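You operate a simulated robot arm through the tools that you are given. There is no shell and no other tool.

You are at the controls of a simulated two-armed robot. One attempt, no reset.

TASK
Gauge both bushes with the plug gauges, red before green.
Fine: try the red plug on bush 2, push it into bush 1, push green into 2, put red back, then leave green in 1. Set down upright: red plug gauge.

It is judged by the outcome, as a careful person would: the job done as asked, and still so three seconds after it is handed in. It fails if anything else is knocked over, pushed out of place, dropped, spilled or broken.

THE ROBOT
Two 6-joint arms with two-finger parallel grippers on one trunk that stands fixed in place. Base frame: the origin is at the foot of the trunk, x ahead of it, y to its left, z up. Readings come in m, degrees, newtons and seconds.
The left shoulder is at [0.05, 0.17, 1.304], the right one opposite. Each reaches about 1.092 m from its shoulder. Payload 1.57 kg a hand.
The tool frame of a hand sits at the grasp point between the pads (the TCP): z along the fingers, y along the line on which they close. The tips reach 0.03 m beyond it. Largest opening 0.08 m; finger width 0.017, thickness 0.012; the body of the gripper, 0.04 by 0.082 m, starts 0.08 m behind the TCP.
Orientation is that of the tool frame in the base frame, as [roll, pitch, yaw] about the fixed x, y, z axes, in that order (R = Rz(yaw) Ry(pitch) Rx(roll)). With the fingers straight down and closing along the base's y, the tool's x points along the base's -x, its y along +y and its z along -z.

THE INTERFACE
- The arms move only by the tool send_rows. It takes "left_commands", "right_commands" or both (then of equal length, played together; a hand with none holds still); each is a list of rows, each an object of numbers (a shift or turn left out is 0, a gripper value left out holds the last): "hand": the finger opening in m, from 0 to 0.08; "tx", "ty", "tz": the shift along the base's x, y, z in m; "ax", "ay", "az": the turn, a rotation vector about the base's x, y, z in rad. In form: [{"hand": .., "tx": .., "ty": .., "tz": .., "ax": .., "ay": .., "az": ..}, ...]. A call has 1 to 20 rows; each row shifts and turns the commanded pose from where the row before left it. Rows are played at 5 a second. More than 0.05 m and 8.6 degrees between two rows, or a gripper value outside its range, and nothing of the call is played. A pose out of reach is approached as far as the arm can. The call stops where the force on the tool passes 40 N (or 10 N more than at its start, if that is more) or the arm is blocked; 0.2 s more then pass. Each finger travels about 0.045 m/s and halts on what it meets, pressing with about 31 N; the grip force reading is that of the motor and also rises with nothing between the fingers. The clock runs only during rows and for 0.2 s after the last one: add rows that do not move to give the fingers time. The reply holds the time, the measured pose of the TCP, the force on the tool along the base axes, the opening and the grip force, in the units named above and with some noise, with the torque about the TCP (base axes, N m) and any sound that the robot's microphone picked up, and new pictures: "pictures" is both (left out), scene, wrist or none (wrist: the cameras of the hands that moved).
- Cameras (640 x 400 px; columns grow to the right, rows downward): "scene" is now at [0.0361, 0.0139, 1.878]; the picture's right is [0.18, -0.98, 0.00], its down [-0.71, -0.13, -0.69] and it looks along [0.68, 0.12, -0.72] (base axes); focal length 312 px, centre (320, 200). "left" rides on the left gripper at [0.072, 0.007, -0.122] in its tool frame; the picture's right is [-0.09, 1.00, 0.00], its down [-0.84, -0.08, -0.54] and it looks along [-0.54, -0.05, 0.84] (tool axes); focal length 238 px, centre (320, 200). "right" rides on the right gripper at [0.072, -0.007, -0.122] in its tool frame; the picture's right is [0.09, 1.00, 0.00], its down [-0.84, 0.08, -0.54] and it looks along [-0.54, 0.05, 0.84] (tool axes); focal length 238 px, centre (320, 200).
- raise_lower(by): slides the trunk up (or, below 0, down) by that many m; the arms and the scene camera ride with it, the base frame stays. It gives what a move gives, with no picture.
- pan_tilt(pan, tilt): turns the head with the scene camera to pan (to the left, within 86 degrees either way) and tilt (down, from -29 to 69), counted from straight ahead of the robot. It gives what a move gives, and a new picture of the scene camera.
- probe_pixels(camera, pixels): for up to 12 pixels [column, row] of the newest picture of that camera ("zoom" is the newest enlarged one), the place [x, y, z] in the base frame of the surface seen there, good to about 0.002 m. It takes no simulated time.
- zoom(camera, box): a new picture of the part [left, top, right, bottom] of that camera's present view, enlarged. It takes no simulated time.
- close_job(): hands the job in; it is judged then, once.

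Unless the task says otherwise, let go and move clear before handing in.

The tools are called after ">>>" as name(argument=value, ...) on one line, values as JSON. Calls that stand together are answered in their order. send_rows: Moves the arms, as the interface text tells. Its arguments: {"type":"object","properties":{"left_commands":{"type":"array","items":{"type":"object","properties":{"hand":{"type":"number"},"tx":{"type":"number"},"ty":{"type":"number"},"tz":{"type":"number"},"ax":{"type":"number"},"ay":{"type":"number"},"az":{"type":"number"}}}},"right_commands":{"type":"array","items":{"type":"object","properties":{"hand":{"type":"number"},"tx":{"type":"number"},"ty":{"type":"number"},"tz":{"type":"number"},"ax":{"type":"number"},"ay":{"type":"number"},"az":{"type":"number"}}}},"pictures":{"type":"string","enum":["both","scene","wrist","none"]}},"required":[]} The other tools are called the same way: raise_lower (by) slides the trunk up or down; pan_tilt (pan, tilt) turns the head that bears the scene camera; probe_pixels (camera, pixels) gives the place of the surface under pixels of a picture; zoom (camera, box) takes an enlarged picture of a part of a camera's view; close_job () hands the job in.

At the start:

```text
time: 0.0
left_tcp_pos: [0.634, 0.4651, 1.1942]
left_tcp_rot: [-180.0, 0.0, -180.0]
left_wrist_force: [0.3, 0.6, -0.7]
left_wrist_torque: [-0.01, -0.02, 0.03]
left_gripper_width: 0.0798
left_grasp_force: 0.1
right_tcp_pos: [0.77, -0.1776, 1.195]
right_tcp_rot: [180.0, 0.0, -180.0]
right_wrist_force: [-0.6, 0.1, -0.7]
right_wrist_torque: [-0.04, 0.02, -0.01]
right_gripper_width: 0.0798
right_grasp_force: 0.1
trunk travel left (down, up): [-0.92, 0.05]
head pan, tilt: [10.2, 46.2]
```

scene: 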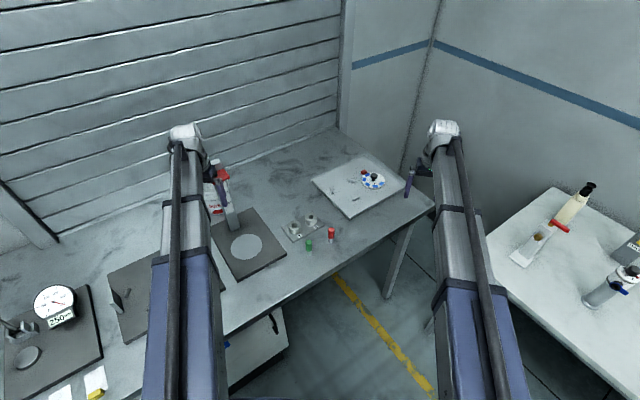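
right: 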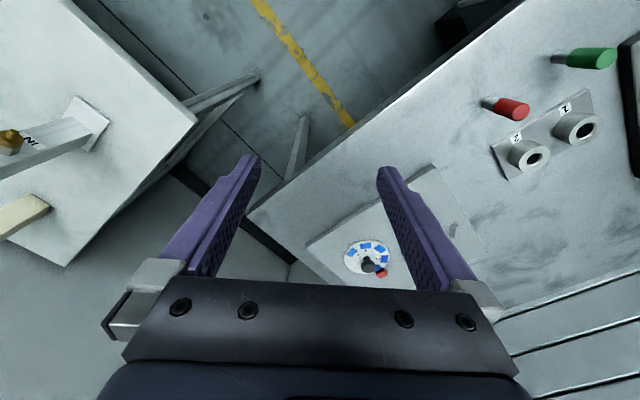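
left: 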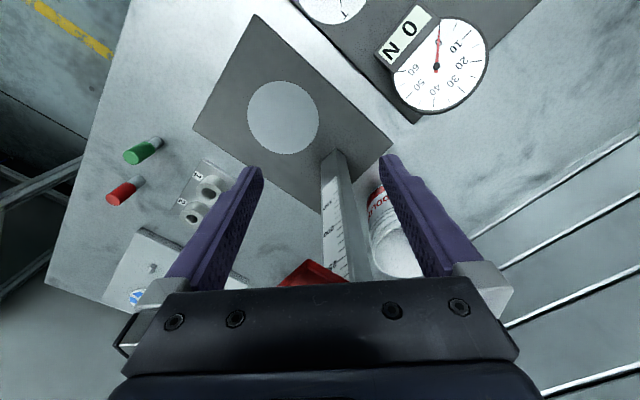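

The scene picture shows the red plug near (331,234), the green one near (309,246) and the two bushes near (293,228) and (311,219). I will zoom in on them to find the labels and geometry.

>>> zoom(camera="scene", box=[260, 190, 360, 270])

>>> zoom(camera="right", box=[470, 20, 640, 190])

>>> zoom(camera="left", box=[90, 120, 250, 240])

```text
5.00 times, centred on (310, 230) of scene
```

zoom: 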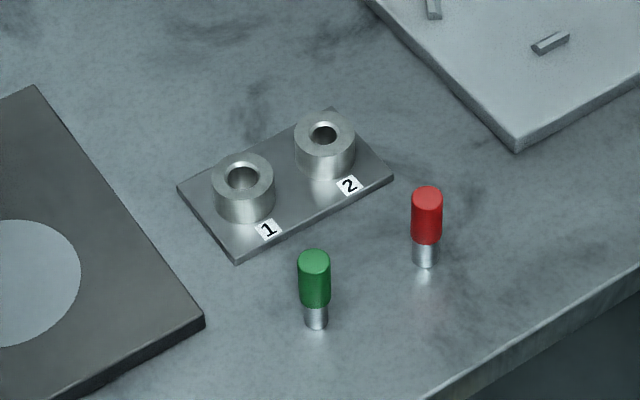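

```text
2.35 times, centred on (555, 105) of right
```

zoom: 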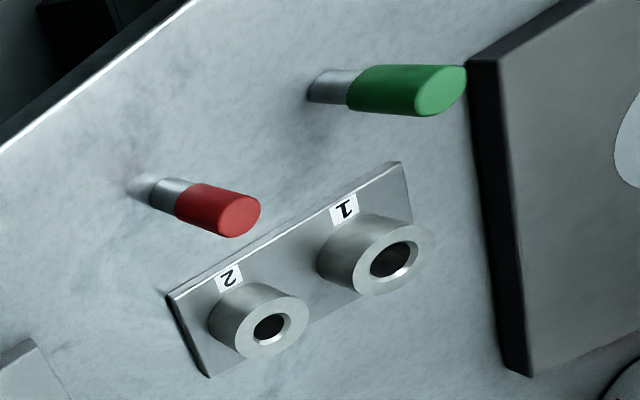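

```text
3.33 times, centred on (170, 180) of left
```

zoom: 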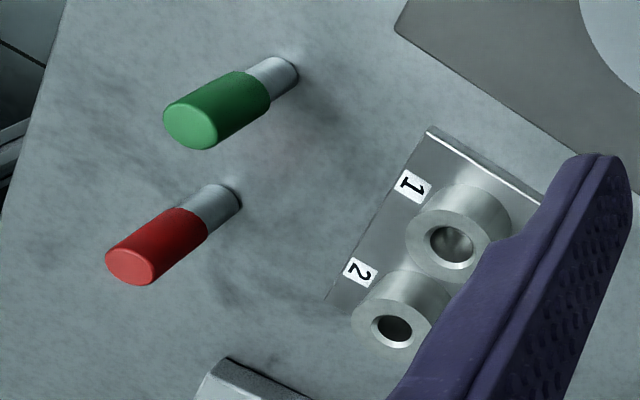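

The zooms show upright plugs (coloured handle above, steel pin below), with bush 1 on the left and bush 2 on the right. I'll probe them to get places and sizes.

>>> zoom(camera="scene", box=[285, 205, 345, 255])

```text
8.00 times, centred on (315, 230) of scene
```

zoom: 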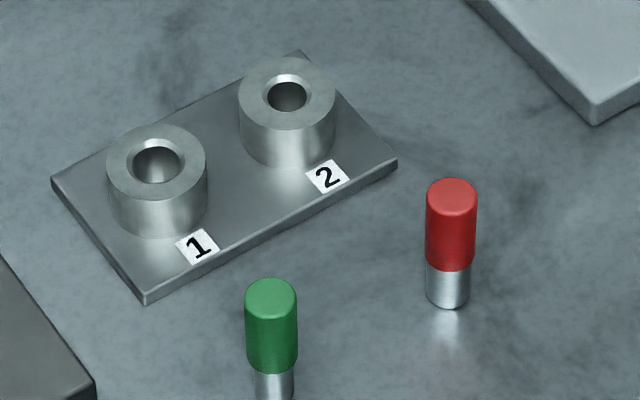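

In the 8x zoom, red's cap is at (452,196), green's at (270,295), and the bush tops are ringed around (157,163) and (287,97). I'll probe these points.

>>> probe_pixels(camera="zoom", pixels=[[452, 196], [447, 295], [270, 295], [275, 385], [113, 163], [200, 163], [157, 133], [157, 195], [245, 95], [330, 95], [287, 65], [287, 124]])

>>> probe_pixels(camera="zoom", pixels=[[400, 350], [350, 270], [150, 290], [60, 190], [300, 60], [390, 160], [230, 190], [447, 325], [427, 230], [476, 230], [426, 285], [469, 285]])

```text
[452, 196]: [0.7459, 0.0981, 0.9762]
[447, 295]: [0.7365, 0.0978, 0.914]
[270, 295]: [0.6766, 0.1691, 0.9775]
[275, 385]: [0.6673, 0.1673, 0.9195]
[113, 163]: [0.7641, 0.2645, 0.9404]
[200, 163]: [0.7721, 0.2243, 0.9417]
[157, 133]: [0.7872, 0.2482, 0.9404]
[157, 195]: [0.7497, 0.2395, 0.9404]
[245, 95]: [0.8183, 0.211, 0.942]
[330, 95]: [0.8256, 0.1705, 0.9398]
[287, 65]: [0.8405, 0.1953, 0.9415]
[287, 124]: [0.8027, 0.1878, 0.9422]
```

```text
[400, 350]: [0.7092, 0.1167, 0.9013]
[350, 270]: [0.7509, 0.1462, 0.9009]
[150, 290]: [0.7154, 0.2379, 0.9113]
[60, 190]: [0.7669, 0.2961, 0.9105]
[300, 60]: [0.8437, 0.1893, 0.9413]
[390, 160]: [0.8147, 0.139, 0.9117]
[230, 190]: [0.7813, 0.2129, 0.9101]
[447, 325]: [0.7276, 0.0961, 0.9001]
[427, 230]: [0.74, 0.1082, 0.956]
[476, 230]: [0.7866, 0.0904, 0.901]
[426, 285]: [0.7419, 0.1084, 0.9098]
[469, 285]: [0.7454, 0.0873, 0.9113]
```

Table is at z≈0.901, plate top 0.911, bush tops 0.941, plug tops 0.976. Before moving the left arm I check the tall items near it, the stand/ruler and bottle around (220,190).

>>> zoom(camera="scene", box=[160, 120, 290, 290])

>>> probe_pixels(camera="left", pixels=[[333, 155], [340, 200], [345, 250], [350, 275], [310, 270], [395, 240], [380, 190], [322, 200], [200, 190], [190, 215]])

>>> probe_pixels(camera="scene", pixels=[[222, 175], [228, 200], [235, 230], [213, 200], [217, 165], [226, 185]])

```text
2.35 times, centred on (225, 205) of scene
```

zoom: 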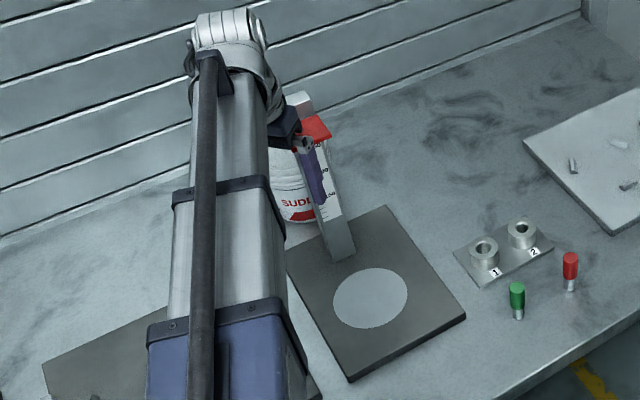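

```text
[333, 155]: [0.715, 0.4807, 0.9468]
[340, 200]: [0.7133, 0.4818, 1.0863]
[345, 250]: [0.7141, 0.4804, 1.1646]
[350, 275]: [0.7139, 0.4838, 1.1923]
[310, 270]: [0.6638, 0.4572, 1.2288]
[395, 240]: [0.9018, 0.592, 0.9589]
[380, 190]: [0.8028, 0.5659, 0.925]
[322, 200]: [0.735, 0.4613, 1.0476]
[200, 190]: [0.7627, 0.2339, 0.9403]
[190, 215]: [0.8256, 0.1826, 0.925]
```

```text
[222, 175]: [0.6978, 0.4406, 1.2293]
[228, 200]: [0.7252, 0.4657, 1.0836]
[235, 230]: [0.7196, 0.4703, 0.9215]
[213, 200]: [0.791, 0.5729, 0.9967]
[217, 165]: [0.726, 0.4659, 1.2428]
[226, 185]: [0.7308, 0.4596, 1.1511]
```

The column stands at about (0.72,0.47) with a red slider at z≈1.23 just ahead of the left hand, so I'll first back the left hand off in -x, then slide it in -y over to the bushes.

>>> send_rows(left_commands=[{"tx": -0.03}, {"tx": -0.03}, {"ty": -0.04}, {"ty": -0.04}, {"ty": -0.04}, {"ty": -0.04}, {"ty": -0.04}, {"ty": -0.04}, {"ty": -0.04}, {"tx": 0.04}, {"tx": 0.04}, {"tx": 0.04, "tz": -0.03}, {"tz": -0.03}, {}], pictures="both")

```text
time: 3.0
left_tcp_pos: [0.6915, 0.1853, 1.1939]
left_tcp_rot: [-180.0, 0.0, -180.0]
left_wrist_force: [0.1, 1.8, -0.7]
left_wrist_torque: [-0.02, 0.0, 0.01]
left_gripper_width: 0.0799
left_grasp_force: 0.0
left hand out of reach, approached as far as the arm can: row 12, 13
right_tcp_pos: [0.7707, -0.1778, 1.1941]
right_tcp_rot: [-179.8, 0.0, -179.9]
right_wrist_force: [-0.3, -0.4, 0.3]
right_wrist_torque: [-0.04, -0.01, -0.02]
right_gripper_width: 0.08
right_grasp_force: 0.0
trunk travel left (down, up): [-0.92, 0.05]
head pan, tilt: [10.2, 46.2]
```

scene: 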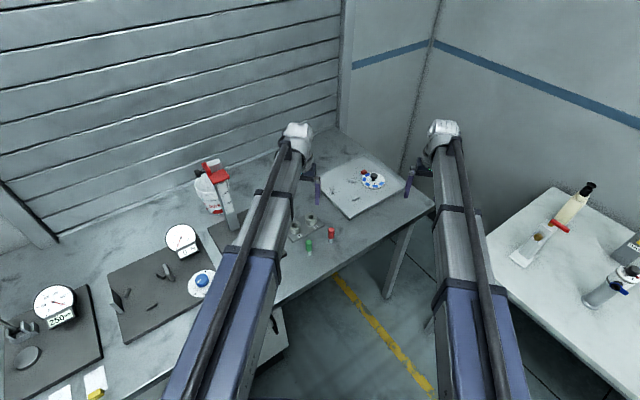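
left: 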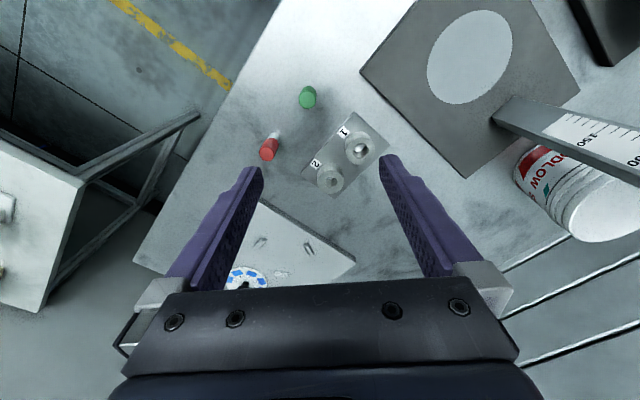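

The left hand stopped at z 1.194 and would not go lower, though the bushes are now well seen at (330,178) and (358,150). I'll test whether it can go down from here with small steps.

>>> send_rows(left_commands=[{"tz": -0.01}, {"tz": -0.01}, {}], pictures="none")

```text
time: 3.8
left_tcp_pos: [0.6925, 0.185, 1.1948]
left_tcp_rot: [179.9, -0.1, -179.9]
left_wrist_force: [0.3, 1.0, 0.2]
left_wrist_torque: [0.02, 0.0, 0.0]
left_gripper_width: 0.0801
left_grasp_force: 0.0
left hand out of reach, approached as far as the arm can: row 1, 2
right_tcp_pos: [0.7694, -0.1779, 1.1955]
right_tcp_rot: [-180.0, -0.1, 179.9]
right_wrist_force: [-0.3, -0.2, 0.6]
right_wrist_torque: [-0.01, 0.01, -0.02]
right_gripper_width: 0.0801
right_grasp_force: 0.1
trunk travel left (down, up): [-0.92, 0.05]
head pan, tilt: [10.2, 46.2]
```

Straight down is refused here, with no force on the tool. I'll probe how the limit depends on x by moving back and trying down again.

>>> send_rows(left_commands=[{"tx": 0.03}, {"tz": -0.02}, {}], pictures="none")

```text
time: 4.6
left_tcp_pos: [0.7219, 0.1858, 1.1945]
left_tcp_rot: [-179.9, -0.1, 180.0]
left_wrist_force: [-0.2, -0.4, -0.4]
left_wrist_torque: [-0.02, 0.0, 0.02]
left_gripper_width: 0.0802
left_grasp_force: 0.0
left hand out of reach, approached as far as the arm can: row 2
right_tcp_pos: [0.7708, -0.178, 1.1943]
right_tcp_rot: [-179.9, 0.0, -180.0]
right_wrist_force: [0.0, -0.3, -0.5]
right_wrist_torque: [-0.01, -0.01, 0.0]
right_gripper_width: 0.0802
right_grasp_force: 0.0
trunk travel left (down, up): [-0.92, 0.05]
head pan, tilt: [10.2, 46.2]
```

The floor for this hand's z seems tied to the trunk height, so I will need to lower the trunk. First I check the arm shape by probing the scene picture along both booms, so nothing strikes the tables.

>>> probe_pixels(camera="scene", pixels=[[297, 130], [285, 165], [268, 215], [255, 255], [235, 310], [205, 370], [445, 125], [452, 165], [460, 220], [468, 260], [485, 320], [500, 380]])

>>> probe_pixels(camera="scene", pixels=[[350, 200], [372, 180], [374, 176], [400, 215], [430, 205], [430, 195], [365, 173], [500, 260], [590, 300], [340, 270], [290, 300], [395, 260]])

```text
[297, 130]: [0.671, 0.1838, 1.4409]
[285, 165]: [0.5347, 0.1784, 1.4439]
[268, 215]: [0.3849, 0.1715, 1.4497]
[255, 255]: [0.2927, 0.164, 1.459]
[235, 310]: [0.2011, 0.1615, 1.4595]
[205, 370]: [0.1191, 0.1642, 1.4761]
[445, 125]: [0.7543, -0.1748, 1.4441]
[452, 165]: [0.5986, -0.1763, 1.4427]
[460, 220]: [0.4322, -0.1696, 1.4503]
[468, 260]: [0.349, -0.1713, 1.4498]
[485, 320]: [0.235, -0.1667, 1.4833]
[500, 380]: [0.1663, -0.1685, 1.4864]
```

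```text
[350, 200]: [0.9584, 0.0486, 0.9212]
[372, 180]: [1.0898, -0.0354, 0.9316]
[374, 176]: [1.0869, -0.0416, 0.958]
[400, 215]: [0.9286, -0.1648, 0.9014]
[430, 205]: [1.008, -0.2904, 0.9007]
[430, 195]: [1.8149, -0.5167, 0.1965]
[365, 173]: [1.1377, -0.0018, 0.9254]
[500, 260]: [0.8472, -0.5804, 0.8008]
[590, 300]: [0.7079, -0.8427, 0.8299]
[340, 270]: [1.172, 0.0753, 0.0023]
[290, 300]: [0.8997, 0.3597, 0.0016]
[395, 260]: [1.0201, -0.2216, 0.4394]
```

The booms are level at z≈1.44, so the trunk must come down about 0.25 m. The right hand is just off the table's edge, so first I'll draw it back and up to keep it clear.

>>> send_rows(right_commands=[{"tx": -0.04, "tz": 0.03}, {"tx": -0.04, "tz": 0.03}, {"tx": -0.04, "tz": 0.03}, {"tx": -0.04, "tz": 0.03}, {"tx": -0.04}, {}], pictures="none")

```text
time: 6.0
left_tcp_pos: [0.7221, 0.1851, 1.1945]
left_tcp_rot: [179.9, 0.0, -180.0]
left_wrist_force: [-0.1, 0.0, -0.8]
left_wrist_torque: [-0.01, 0.0, 0.0]
left_gripper_width: 0.0802
left_grasp_force: 0.1
right_tcp_pos: [0.5718, -0.1771, 1.1946]
right_tcp_rot: [-180.0, 0.0, 179.9]
right_wrist_force: [-0.2, 0.7, -0.3]
right_wrist_torque: [-0.01, 0.02, -0.02]
right_gripper_width: 0.08
right_grasp_force: 0.0
right hand out of reach, approached as far as the arm can: row 1, 2, 3, 4
trunk travel left (down, up): [-0.92, 0.05]
head pan, tilt: [10.2, 46.2]
```

Only the x part was played; z did not change even upwards, so height is governed by the trunk alone. The right hand is now over open floor, so I lower the trunk in a first step of 0.10 m.

>>> raise_lower(by=-0.1)

```text
time: 7.3
left_tcp_pos: [0.7209, 0.186, 1.0959]
left_tcp_rot: [-179.9, 0.1, -179.9]
left_wrist_force: [0.6, 0.3, -0.5]
left_wrist_torque: [0.02, 0.01, 0.04]
left_gripper_width: 0.0797
left_grasp_force: 0.1
right_tcp_pos: [0.5701, -0.1773, 1.0948]
right_tcp_rot: [179.9, 0.1, 180.0]
right_wrist_force: [-0.1, 0.5, 0.1]
right_wrist_torque: [0.01, 0.0, -0.02]
right_gripper_width: 0.0803
right_grasp_force: 0.0
trunk travel left (down, up): [-0.82, 0.15]
head pan, tilt: [10.2, 46.2]
```

Height follows the trunk (TCP z now 1.096). I'll look through the left wrist camera from here to refine the positions.

>>> zoom(camera="left", box=[160, 0, 480, 200])

>>> pan_tilt(pan=10, tilt=50)

```text
2.00 times, centred on (320, 100) of left
```

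zoom: 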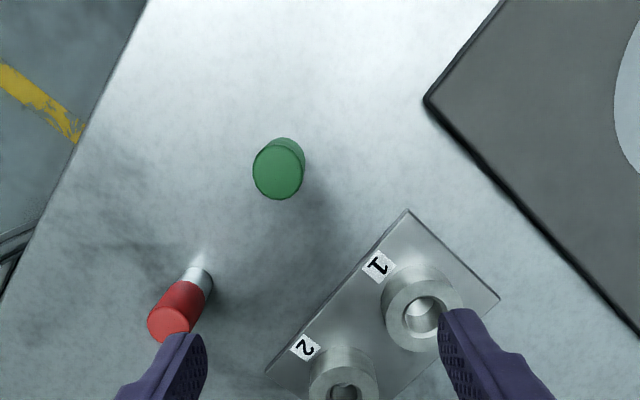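

```text
time: 8.0
left_tcp_pos: [0.7217, 0.185, 1.0938]
left_tcp_rot: [-180.0, -0.1, 179.9]
left_wrist_force: [-0.1, -0.8, -0.8]
left_wrist_torque: [0.02, -0.02, -0.02]
left_gripper_width: 0.0805
left_grasp_force: 0.1
right_tcp_pos: [0.5708, -0.178, 1.0947]
right_tcp_rot: [-180.0, 0.1, 180.0]
right_wrist_force: [0.8, 0.5, 0.3]
right_wrist_torque: [-0.02, -0.04, 0.02]
right_gripper_width: 0.0802
right_grasp_force: 0.1
trunk travel left (down, up): [-0.82, 0.15]
head pan, tilt: [10.0, 50.0]
```

scene: 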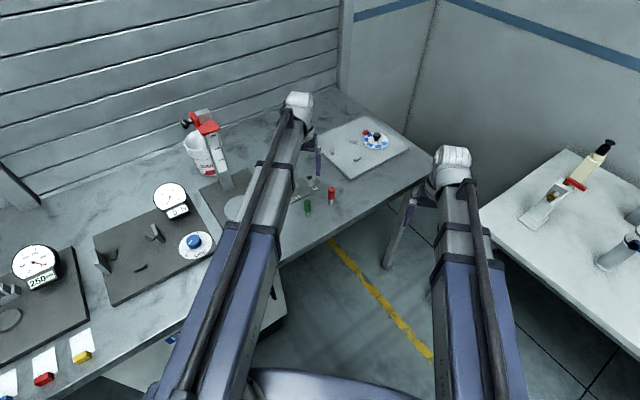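

From here the left camera sees everything but the fingers hide part of the bushes. I'll back the left hand off by 0.10 m in x to centre the view on the plugs and bushes.

>>> send_rows(left_commands=[{"tx": -0.03}, {"tx": -0.03}, {"tx": -0.03}, {}], pictures="wrist")

>>> zoom(camera="left", box=[200, 80, 440, 230])

```text
time: 9.0
left_tcp_pos: [0.6305, 0.1868, 1.0938]
left_tcp_rot: [180.0, 0.0, 180.0]
left_wrist_force: [0.3, -0.3, 0.0]
left_wrist_torque: [0.01, 0.0, 0.03]
left_gripper_width: 0.0801
left_grasp_force: 0.1
right_tcp_pos: [0.5712, -0.1763, 1.0944]
right_tcp_rot: [180.0, 0.1, 180.0]
right_wrist_force: [0.5, 0.1, 0.5]
right_wrist_torque: [-0.02, 0.04, 0.01]
right_gripper_width: 0.0801
right_grasp_force: 0.0
trunk travel left (down, up): [-0.82, 0.15]
head pan, tilt: [10.0, 50.0]
```

left: 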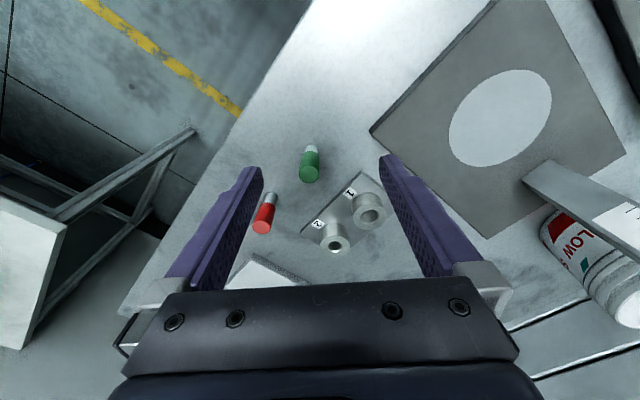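

```text
2.67 times, centred on (320, 155) of left
```

zoom: 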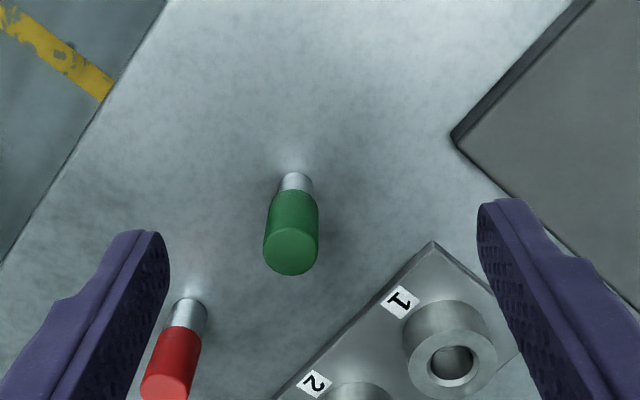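

The picture shows bush 1 at (369,213), bush 2 at (336,243), red at (265,218), green at (309,165). I'll enlarge the bushes and red plug region and measure rims.

>>> zoom(camera="left", box=[305, 185, 401, 260])

```text
5.33 times, centred on (353, 222) of left
```

zoom: 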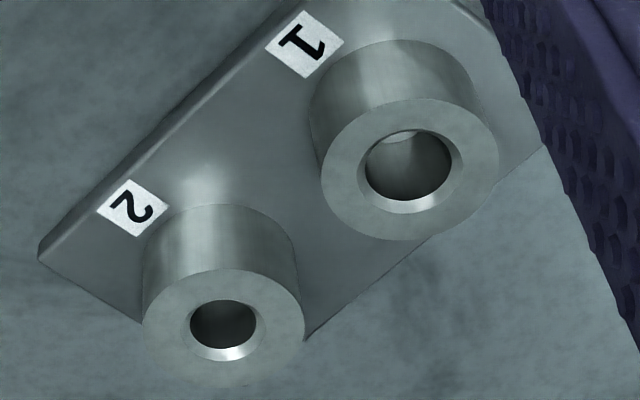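

The enlarged view shows bush 1's rim centred near (409,169) and bush 2's near (223,328), bore 2 clearly smaller. I'll probe opposite rim points for each.

>>> probe_pixels(camera="zoom", pixels=[[330, 170], [488, 170], [409, 110], [409, 230], [350, 128], [468, 212], [150, 328], [296, 328], [223, 280], [223, 376], [170, 294], [276, 362]])

>>> probe_pixels(camera="zoom", pixels=[[468, 128], [350, 212], [276, 294], [170, 362], [345, 170], [473, 170], [409, 122], [409, 222], [168, 328], [278, 328], [223, 290], [223, 370]])

>>> zoom(camera="left", box=[225, 175, 305, 245])

```text
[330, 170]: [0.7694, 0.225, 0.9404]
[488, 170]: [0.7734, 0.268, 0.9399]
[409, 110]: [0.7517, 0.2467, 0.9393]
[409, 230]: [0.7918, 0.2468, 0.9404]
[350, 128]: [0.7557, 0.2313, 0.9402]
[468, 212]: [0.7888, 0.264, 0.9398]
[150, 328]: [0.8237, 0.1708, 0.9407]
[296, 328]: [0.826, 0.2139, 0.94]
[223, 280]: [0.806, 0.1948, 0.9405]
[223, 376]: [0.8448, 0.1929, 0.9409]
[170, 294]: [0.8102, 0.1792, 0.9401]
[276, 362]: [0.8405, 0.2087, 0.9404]
```

```text
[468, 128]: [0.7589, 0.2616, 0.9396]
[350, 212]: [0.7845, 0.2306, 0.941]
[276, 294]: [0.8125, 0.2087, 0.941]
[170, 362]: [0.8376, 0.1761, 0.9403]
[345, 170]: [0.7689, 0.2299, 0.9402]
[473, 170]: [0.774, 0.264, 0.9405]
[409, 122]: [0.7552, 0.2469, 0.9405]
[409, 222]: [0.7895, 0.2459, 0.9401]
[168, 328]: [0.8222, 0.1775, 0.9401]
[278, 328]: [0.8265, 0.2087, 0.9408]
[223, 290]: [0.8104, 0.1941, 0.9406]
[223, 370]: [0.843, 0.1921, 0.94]
```

```text
5.71 times, centred on (265, 210) of left
```

zoom: 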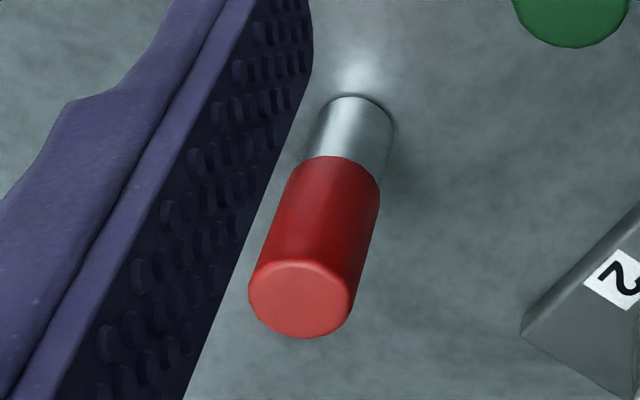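

Averaged rim points give bush 1 at about (0.772,0.247) and bush 2 at (0.825,0.193). Now I probe the red cap centred near (301,298) in this enlargement.

>>> probe_pixels(camera="zoom", pixels=[[302, 298], [262, 298], [342, 298], [302, 272], [302, 326], [275, 280], [328, 316], [340, 160], [350, 150], [300, 230], [330, 130], [380, 150]])

>>> zoom(camera="left", box=[265, 125, 355, 195])

```text
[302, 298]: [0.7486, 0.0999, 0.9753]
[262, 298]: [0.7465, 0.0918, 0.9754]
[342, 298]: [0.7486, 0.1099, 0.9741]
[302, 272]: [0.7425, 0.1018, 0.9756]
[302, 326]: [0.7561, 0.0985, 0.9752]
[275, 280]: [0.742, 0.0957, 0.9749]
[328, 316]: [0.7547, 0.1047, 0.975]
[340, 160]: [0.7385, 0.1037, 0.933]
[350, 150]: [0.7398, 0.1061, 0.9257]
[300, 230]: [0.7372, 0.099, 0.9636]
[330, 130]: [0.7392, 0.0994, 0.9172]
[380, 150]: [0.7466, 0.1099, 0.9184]
```

```text
5.71 times, centred on (310, 160) of left
```

zoom: 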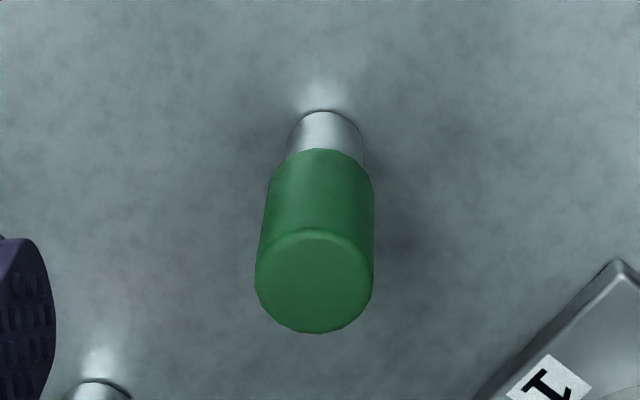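

Red cap centre is about (0.748,0.1005), top 0.975. Now green's cap, centred near (314,280) in the enlargement.

>>> probe_pixels(camera="zoom", pixels=[[314, 282], [265, 282], [363, 282], [314, 245], [314, 322], [280, 255], [348, 308], [325, 130], [320, 165], [300, 135], [350, 135], [320, 215]])

```text
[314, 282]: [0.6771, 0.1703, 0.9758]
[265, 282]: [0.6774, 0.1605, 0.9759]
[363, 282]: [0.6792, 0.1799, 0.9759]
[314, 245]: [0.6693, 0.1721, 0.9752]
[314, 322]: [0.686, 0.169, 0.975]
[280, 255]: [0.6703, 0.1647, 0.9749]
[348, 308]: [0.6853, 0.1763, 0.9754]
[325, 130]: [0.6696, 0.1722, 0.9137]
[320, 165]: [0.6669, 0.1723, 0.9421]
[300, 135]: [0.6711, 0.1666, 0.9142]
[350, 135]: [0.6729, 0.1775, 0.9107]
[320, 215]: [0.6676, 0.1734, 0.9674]
```

Green is at about (0.678,0.1705). I'll now move the left hand over the red plug at (0.748,0.1005), still high, and check alignment.

>>> send_rows(left_commands=[{"tx": 0.03, "ty": -0.0216}, {"tx": 0.03, "ty": -0.0216}, {"tx": 0.03, "ty": -0.0216}, {"tx": 0.0275, "ty": -0.0215}, {}, {}], pictures="wrist")

>>> zoom(camera="right", box=[0, 0, 640, 400])

```text
time: 10.4
left_tcp_pos: [0.7489, 0.0997, 1.0951]
left_tcp_rot: [180.0, 0.0, -179.9]
left_wrist_force: [-0.1, 1.2, -0.3]
left_wrist_torque: [-0.01, 0.0, -0.01]
left_gripper_width: 0.0801
left_grasp_force: 0.1
right_tcp_pos: [0.5716, -0.1781, 1.0936]
right_tcp_rot: [179.9, 0.0, 179.9]
right_wrist_force: [0.2, -0.2, -0.1]
right_wrist_torque: [0.01, 0.03, 0.0]
right_gripper_width: 0.0801
right_grasp_force: 0.0
trunk travel left (down, up): [-0.82, 0.15]
head pan, tilt: [10.0, 50.0]
```

left: 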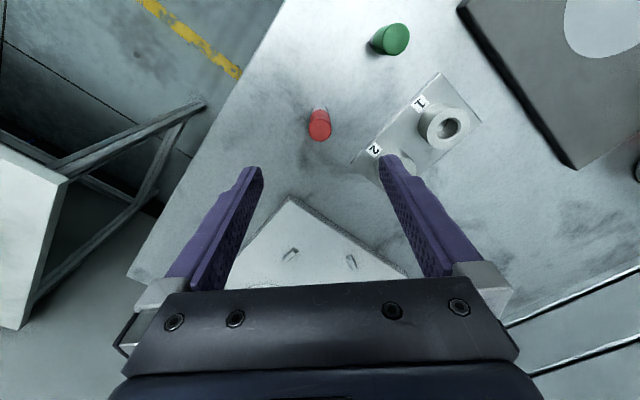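

```text
1.00 times, centred on (320, 200) of right (not enlarged: the box is as wide or as high as the picture)
```

zoom: 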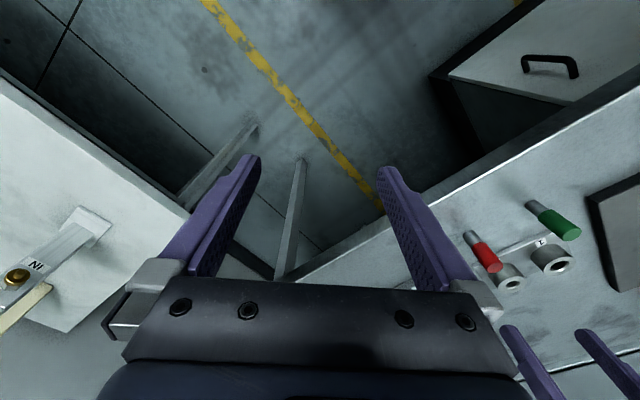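

The plug sits at (319,124) between the open fingers, and the right hand hangs over bare floor. I'll enlarge the plug to check the alignment closely.

>>> zoom(camera="left", box=[280, 90, 360, 150])

```text
6.67 times, centred on (320, 120) of left
```

zoom: 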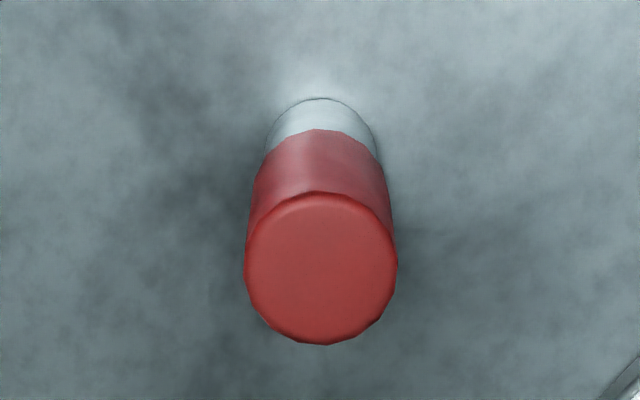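

The cap centre lands at (320.2,130.2), where I predicted it, so the hand is aligned over red. I'll lower the trunk 0.125 m so the fingers straddle the handle.

>>> raise_lower(by=-0.129)

>>> zoom(camera="left", box=[220, 100, 420, 230])

```text
time: 11.9
left_tcp_pos: [0.7493, 0.0993, 0.965]
left_tcp_rot: [179.8, 0.0, 179.9]
left_wrist_force: [-0.4, -0.6, 0.0]
left_wrist_torque: [0.02, -0.03, 0.03]
left_gripper_width: 0.0799
left_grasp_force: 0.0
right_tcp_pos: [0.5718, -0.1783, 0.9659]
right_tcp_rot: [-180.0, 0.1, -180.0]
right_wrist_force: [-0.1, -0.4, -0.1]
right_wrist_torque: [0.01, 0.03, -0.02]
right_gripper_width: 0.08
right_grasp_force: 0.1
trunk travel left (down, up): [-0.691, 0.279]
head pan, tilt: [10.0, 50.0]
```

```text
3.08 times, centred on (320, 165) of left
```

zoom: 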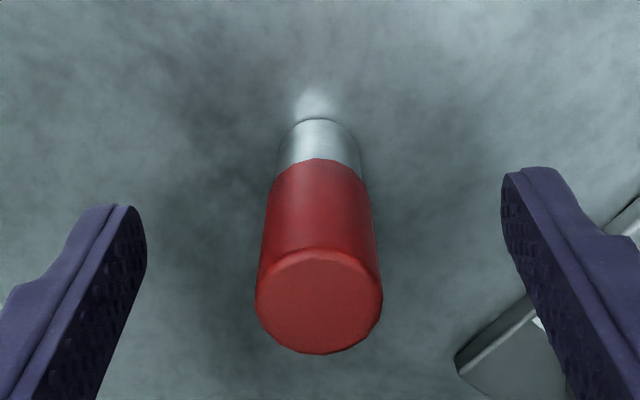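

The cap sits centred at about (320,198) between the fingers, with tips just above the handle's lower edge. I close the fingers on the handle.

>>> send_rows(left_commands=[{"hand": 0.05}, {"hand": 0.03}, {"hand": 0.01}, {"hand": 0.01}, {"hand": 0.01}, {"hand": 0.01}], pictures="wrist")

>>> zoom(camera="left", box=[220, 100, 420, 230])

```text
time: 13.3
left_tcp_pos: [0.7489, 0.0991, 0.965]
left_tcp_rot: [-180.0, 0.0, 180.0]
left_wrist_force: [0.6, -0.8, -0.1]
left_wrist_torque: [-0.02, 0.01, 0.02]
left_gripper_width: 0.0229
left_grasp_force: 30.9
right_tcp_pos: [0.5721, -0.1764, 0.9655]
right_tcp_rot: [-180.0, 0.1, -179.9]
right_wrist_force: [-0.8, -0.4, 0.1]
right_wrist_torque: [-0.06, -0.02, -0.04]
right_gripper_width: 0.0798
right_grasp_force: 0.1
trunk travel left (down, up): [-0.691, 0.279]
head pan, tilt: [10.0, 50.0]
```

left: 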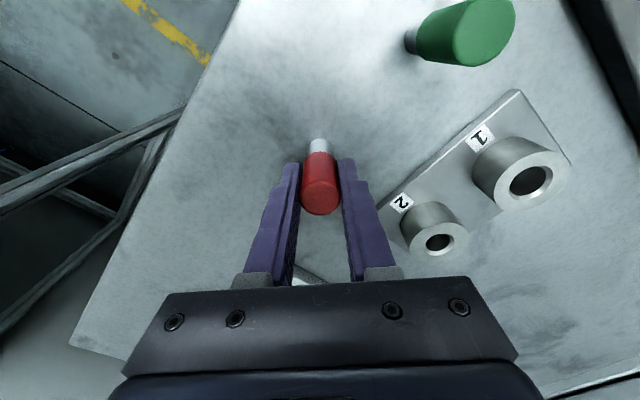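

```text
3.08 times, centred on (320, 165) of left
```

zoom: 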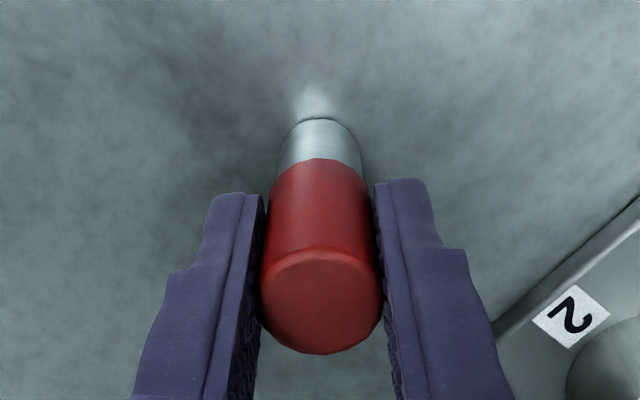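

Red is gripped (width 0.0229, 31 N). I'll lift 0.05 m by the trunk and check the grip.

>>> raise_lower(by=0.05)

>>> zoom(camera="left", box=[220, 80, 540, 280])

```text
time: 14.3
left_tcp_pos: [0.7503, 0.0992, 1.0156]
left_tcp_rot: [180.0, 0.0, -180.0]
left_wrist_force: [-0.1, 0.1, -0.5]
left_wrist_torque: [-0.02, -0.02, 0.04]
left_gripper_width: 0.023
left_grasp_force: 30.8
right_tcp_pos: [0.5709, -0.1792, 1.0153]
right_tcp_rot: [-179.9, 0.0, 180.0]
right_wrist_force: [0.9, -0.9, -0.6]
right_wrist_torque: [0.0, -0.03, 0.01]
right_gripper_width: 0.0802
right_grasp_force: 0.0
trunk travel left (down, up): [-0.741, 0.229]
head pan, tilt: [10.0, 50.0]
```

```text
2.00 times, centred on (380, 180) of left
```

zoom: 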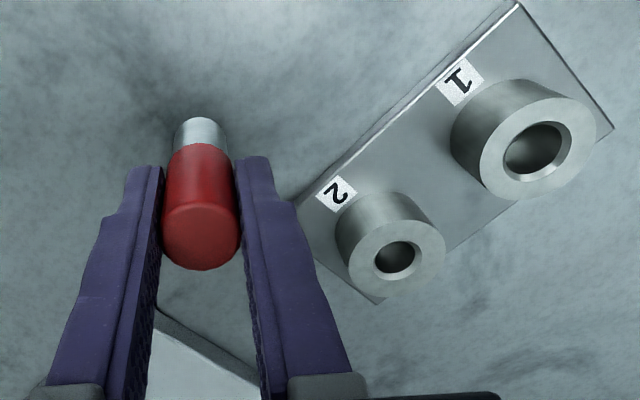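

The plug is lifted (pin clear of the table). I'll refine the bush positions from this nearer view.

>>> zoom(camera="left", box=[370, 110, 530, 235])

```text
3.20 times, centred on (450, 172) of left
```

zoom: 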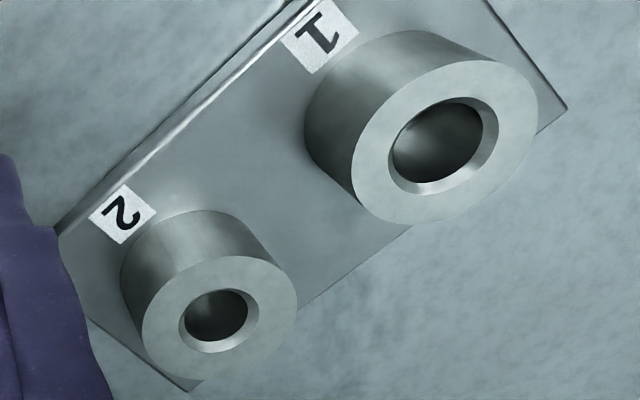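

I probe symmetric rim points on both bushes in this enlargement.

>>> probe_pixels(camera="zoom", pixels=[[160, 323], [278, 318], [219, 273], [219, 366], [178, 290], [261, 351], [255, 283], [180, 358]])

>>> probe_pixels(camera="zoom", pixels=[[370, 152], [518, 136], [444, 82], [444, 208], [390, 103], [499, 187], [505, 92], [385, 198]])

```text
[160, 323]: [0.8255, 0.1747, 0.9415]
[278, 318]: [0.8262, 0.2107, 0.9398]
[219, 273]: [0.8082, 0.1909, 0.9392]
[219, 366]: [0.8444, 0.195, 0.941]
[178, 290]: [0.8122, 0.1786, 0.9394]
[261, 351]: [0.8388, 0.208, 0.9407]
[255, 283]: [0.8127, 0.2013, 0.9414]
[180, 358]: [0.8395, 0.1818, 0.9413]
```

```text
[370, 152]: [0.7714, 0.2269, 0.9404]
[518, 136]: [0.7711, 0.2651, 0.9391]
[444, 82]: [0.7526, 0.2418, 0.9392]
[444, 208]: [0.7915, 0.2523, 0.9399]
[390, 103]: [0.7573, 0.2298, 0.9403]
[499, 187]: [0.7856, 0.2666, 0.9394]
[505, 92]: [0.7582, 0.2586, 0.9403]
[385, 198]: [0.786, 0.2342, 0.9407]
```

Both views agree: bush 1 (0.772,0.247), bush 2 (0.826,0.193). Now I probe the red cap in the hand to get its offset from the TCP.

>>> zoom(camera="left", box=[280, 130, 360, 220])

```text
4.44 times, centred on (320, 175) of left
```

zoom: 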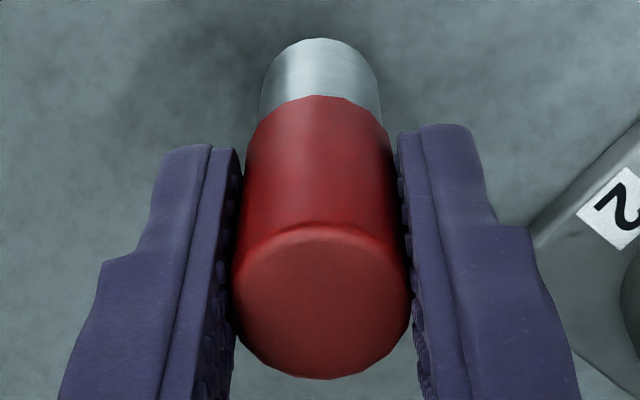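

>>> probe_pixels(camera="zoom", pixels=[[321, 302], [255, 302], [387, 302], [321, 245], [321, 362], [270, 262], [372, 344], [372, 262], [270, 344], [320, 60], [320, 200], [275, 70]])

```text
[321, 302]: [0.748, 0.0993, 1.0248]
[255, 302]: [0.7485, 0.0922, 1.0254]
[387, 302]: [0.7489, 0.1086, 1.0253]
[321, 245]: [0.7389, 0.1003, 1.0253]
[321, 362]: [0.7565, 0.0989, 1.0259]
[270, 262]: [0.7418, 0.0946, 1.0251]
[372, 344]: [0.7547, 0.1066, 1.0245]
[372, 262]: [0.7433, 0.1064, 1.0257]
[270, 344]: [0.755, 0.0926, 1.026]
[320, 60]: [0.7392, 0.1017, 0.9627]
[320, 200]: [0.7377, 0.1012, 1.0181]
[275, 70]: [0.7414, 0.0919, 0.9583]
```

The cap axis in hand is about (0.7487,0.100). I'll carry red by (+0.077,+0.093) to stand above bush 2, with the pin end 10 mm above its top.

>>> send_rows(left_commands=[{"tx": 0.015, "ty": 0.018}, {"tx": 0.0155, "ty": 0.0187}, {"tx": 0.0155, "ty": 0.0187}, {"tx": 0.0155, "ty": 0.0187}, {"tx": 0.0155, "ty": 0.0188}, {}, {}], pictures="both")

>>> zoom(camera="left", box=[270, 120, 390, 220])

>>> zoom(camera="right", box=[400, 180, 640, 380])

```text
time: 15.9
left_tcp_pos: [0.8266, 0.1921, 1.0155]
left_tcp_rot: [180.0, 0.0, -180.0]
left_wrist_force: [0.0, -0.7, -0.9]
left_wrist_torque: [0.02, 0.01, -0.02]
left_gripper_width: 0.0232
left_grasp_force: 30.8
right_tcp_pos: [0.5706, -0.1773, 1.015]
right_tcp_rot: [179.9, 0.1, -179.9]
right_wrist_force: [-0.5, 0.2, -0.5]
right_wrist_torque: [0.0, 0.0, -0.03]
right_gripper_width: 0.0799
right_grasp_force: 0.3
trunk travel left (down, up): [-0.741, 0.229]
head pan, tilt: [10.0, 50.0]
```

scene: 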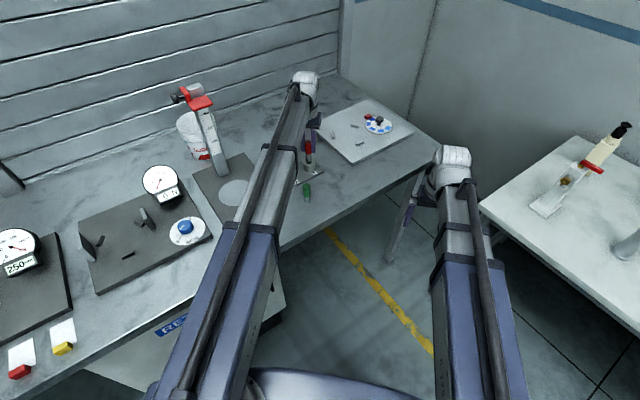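
left: 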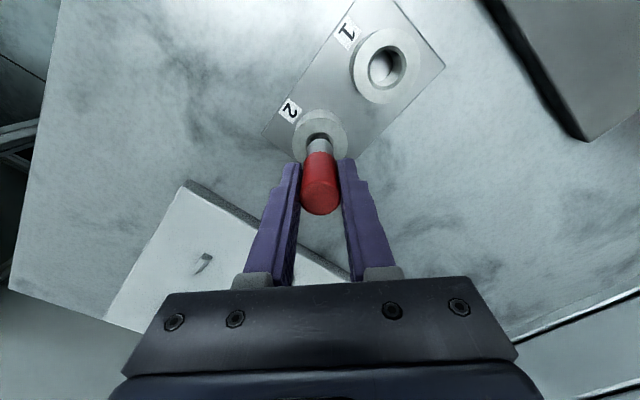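

```text
4.00 times, centred on (330, 170) of left
```

zoom: 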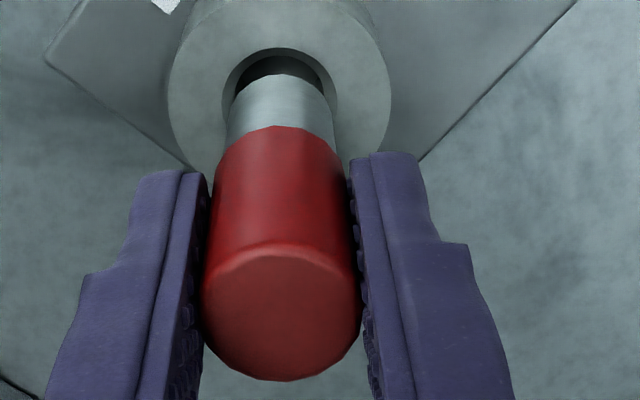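

```text
2.00 times, centred on (520, 280) of right
```

zoom: 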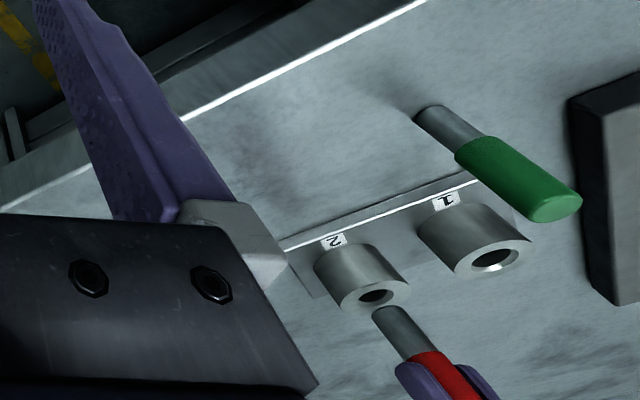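

Viewed from the left camera, the pin (228–335) is centred on bush 2's chamfer (222–338), and its width tells me it shouldn't enter the narrower bore. I'll lower gently, first 8 mm, then in small steps watching the force.

>>> raise_lower(by=-0.008)

>>> zoom(camera="left", box=[270, 90, 390, 190])

>>> zoom(camera="right", box=[500, 280, 640, 380])

```text
time: 16.4
left_tcp_pos: [0.8252, 0.1934, 1.0082]
left_tcp_rot: [-180.0, -0.1, 180.0]
left_wrist_force: [0.3, -0.1, -0.8]
left_wrist_torque: [0.0, 0.01, 0.0]
left_gripper_width: 0.0231
left_grasp_force: 31.1
right_tcp_pos: [0.5707, -0.1772, 1.008]
right_tcp_rot: [-179.9, -0.1, 179.9]
right_wrist_force: [-0.5, -0.3, 0.2]
right_wrist_torque: [0.01, -0.02, 0.01]
right_gripper_width: 0.08
right_grasp_force: 0.1
trunk travel left (down, up): [-0.733, 0.237]
head pan, tilt: [10.0, 50.0]
```

```text
4.00 times, centred on (330, 140) of left
```

zoom: 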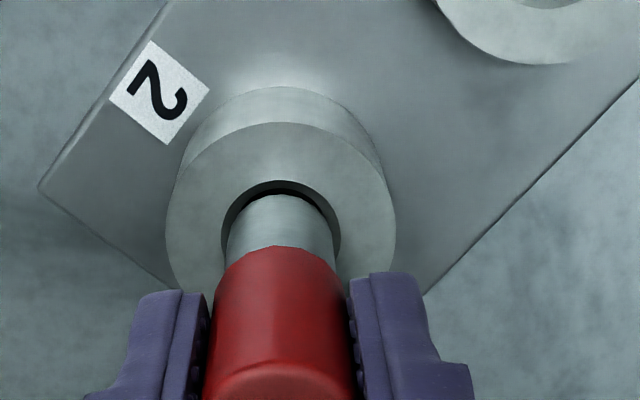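

```text
4.00 times, centred on (570, 330) of right
```

zoom: 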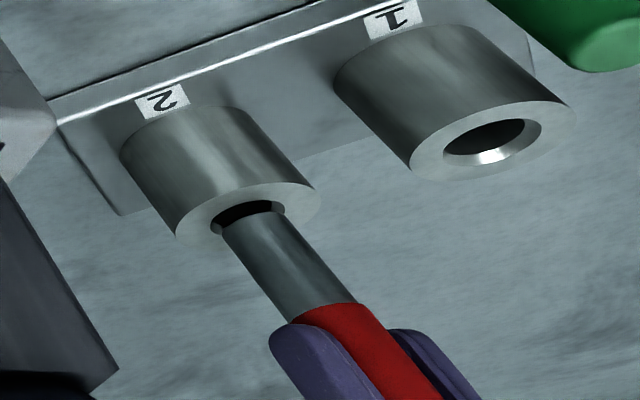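

About 2–3 mm of gap remains (pin edge row 195 vs chamfer edge row 181). I lower 1.5 mm more and look again.

>>> raise_lower(by=-0.0015)

>>> zoom(camera="left", box=[285, 105, 365, 165])

>>> zoom(camera="right", box=[530, 310, 610, 370])

```text
time: 16.9
left_tcp_pos: [0.825, 0.192, 1.006]
left_tcp_rot: [-180.0, 0.0, -179.9]
left_wrist_force: [-0.2, -0.5, -1.6]
left_wrist_torque: [-0.01, 0.0, 0.01]
left_gripper_width: 0.0229
left_grasp_force: 30.7
right_tcp_pos: [0.57, -0.1768, 1.0057]
right_tcp_rot: [179.9, 0.0, -180.0]
right_wrist_force: [0.9, -0.3, -0.6]
right_wrist_torque: [-0.03, -0.01, 0.01]
right_gripper_width: 0.0798
right_grasp_force: 0.1
trunk travel left (down, up): [-0.731, 0.239]
head pan, tilt: [10.0, 50.0]
```

```text
6.67 times, centred on (325, 135) of left
```

zoom: 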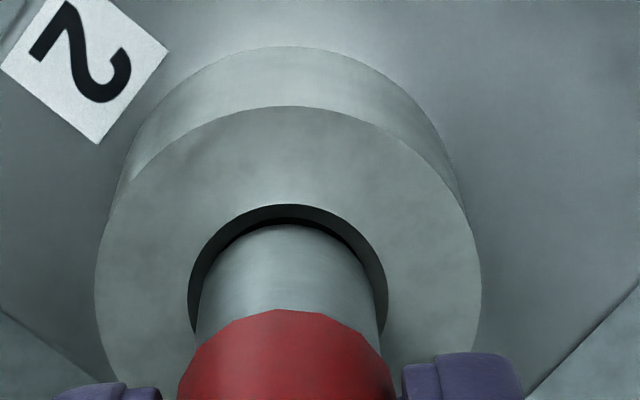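

```text
6.67 times, centred on (570, 340) of right
```

zoom: 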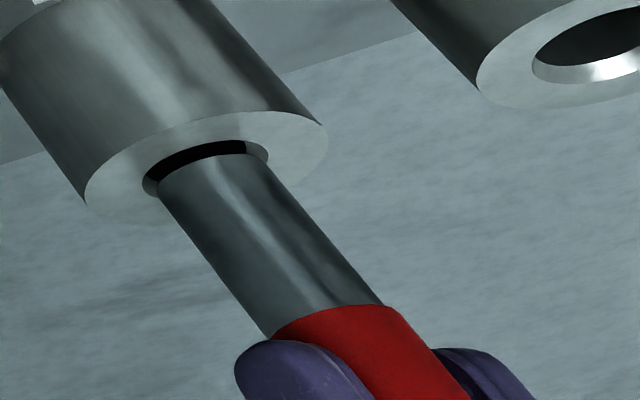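

The pin end is right at the chamfer and appears about 0.8 mm too far in +x (wider dark crescent, rows 204–224). I'll nudge -0.8 mm in x, then lower in 1 mm steps.

>>> send_rows(left_commands=[{"tx": -0.0008}, {}], pictures="none")

>>> raise_lower(by=-0.001)

>>> zoom(camera="left", box=[285, 105, 365, 165])

```text
time: 17.6
left_tcp_pos: [0.8256, 0.1927, 1.0062]
left_tcp_rot: [-180.0, 0.0, -179.9]
left_wrist_force: [-0.3, -0.6, -0.6]
left_wrist_torque: [-0.01, -0.04, 0.04]
left_gripper_width: 0.023
left_grasp_force: 31.0
right_tcp_pos: [0.5706, -0.1772, 1.006]
right_tcp_rot: [-180.0, 0.0, 179.9]
right_wrist_force: [0.4, 0.8, -0.7]
right_wrist_torque: [0.03, -0.02, 0.0]
right_gripper_width: 0.0801
right_grasp_force: 0.0
trunk travel left (down, up): [-0.731, 0.239]
head pan, tilt: [10.0, 50.0]
```

```text
time: 18.1
left_tcp_pos: [0.8252, 0.193, 1.0045]
left_tcp_rot: [-180.0, 0.1, -180.0]
left_wrist_force: [0.6, -0.5, -1.4]
left_wrist_torque: [0.02, 0.05, 0.01]
left_gripper_width: 0.0232
left_grasp_force: 30.7
right_tcp_pos: [0.5707, -0.1765, 1.0054]
right_tcp_rot: [-179.9, 0.1, -180.0]
right_wrist_force: [-0.3, -0.3, 0.2]
right_wrist_torque: [0.03, 0.01, 0.01]
right_gripper_width: 0.0801
right_grasp_force: 0.1
trunk travel left (down, up): [-0.73, 0.24]
head pan, tilt: [10.0, 50.0]
```

```text
6.67 times, centred on (325, 135) of left
```

zoom: 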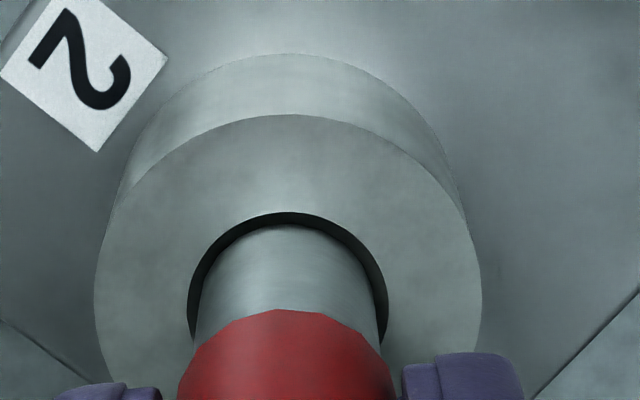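

The crescent is now even around the pin (13 px at top, about 10 px at the sides). I keep lowering in 1 mm steps, reading the force.

>>> raise_lower(by=-0.001)

>>> zoom(camera="left", box=[285, 105, 365, 165])

```text
time: 18.6
left_tcp_pos: [0.8247, 0.1915, 1.0033]
left_tcp_rot: [-179.9, 0.1, 180.0]
left_wrist_force: [0.4, 0.5, -0.1]
left_wrist_torque: [-0.01, -0.02, -0.01]
left_gripper_width: 0.023
left_grasp_force: 30.9
right_tcp_pos: [0.5722, -0.1776, 1.0027]
right_tcp_rot: [179.9, -0.1, 179.9]
right_wrist_force: [0.0, -0.3, -1.0]
right_wrist_torque: [0.0, -0.03, -0.02]
right_gripper_width: 0.0799
right_grasp_force: 0.0
trunk travel left (down, up): [-0.729, 0.241]
head pan, tilt: [10.0, 50.0]
```

```text
6.67 times, centred on (325, 135) of left
```

zoom: 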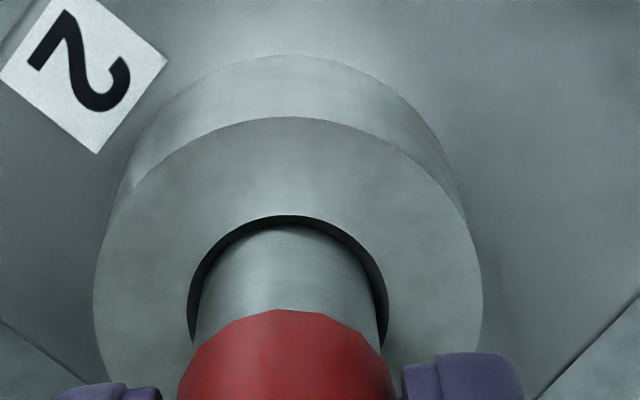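

No contact force yet; pin end is at about z 0.939, inside the chamfer. Another 1 mm.

>>> raise_lower(by=-0.001)

>>> zoom(camera="left", box=[285, 105, 365, 165])

```text
time: 19.1
left_tcp_pos: [0.8246, 0.1927, 1.0034]
left_tcp_rot: [-180.0, 0.0, 180.0]
left_wrist_force: [-0.1, -0.4, -1.5]
left_wrist_torque: [0.02, 0.0, 0.0]
left_gripper_width: 0.0232
left_grasp_force: 31.3
right_tcp_pos: [0.5704, -0.1773, 1.0028]
right_tcp_rot: [-180.0, 0.0, 179.9]
right_wrist_force: [-0.8, -0.1, 0.0]
right_wrist_torque: [0.01, -0.02, 0.0]
right_gripper_width: 0.0801
right_grasp_force: 0.1
trunk travel left (down, up): [-0.728, 0.242]
head pan, tilt: [10.0, 50.0]
```

```text
6.67 times, centred on (325, 135) of left
```

zoom: 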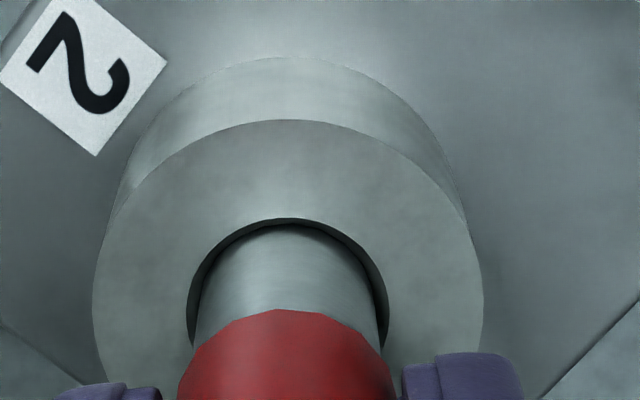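

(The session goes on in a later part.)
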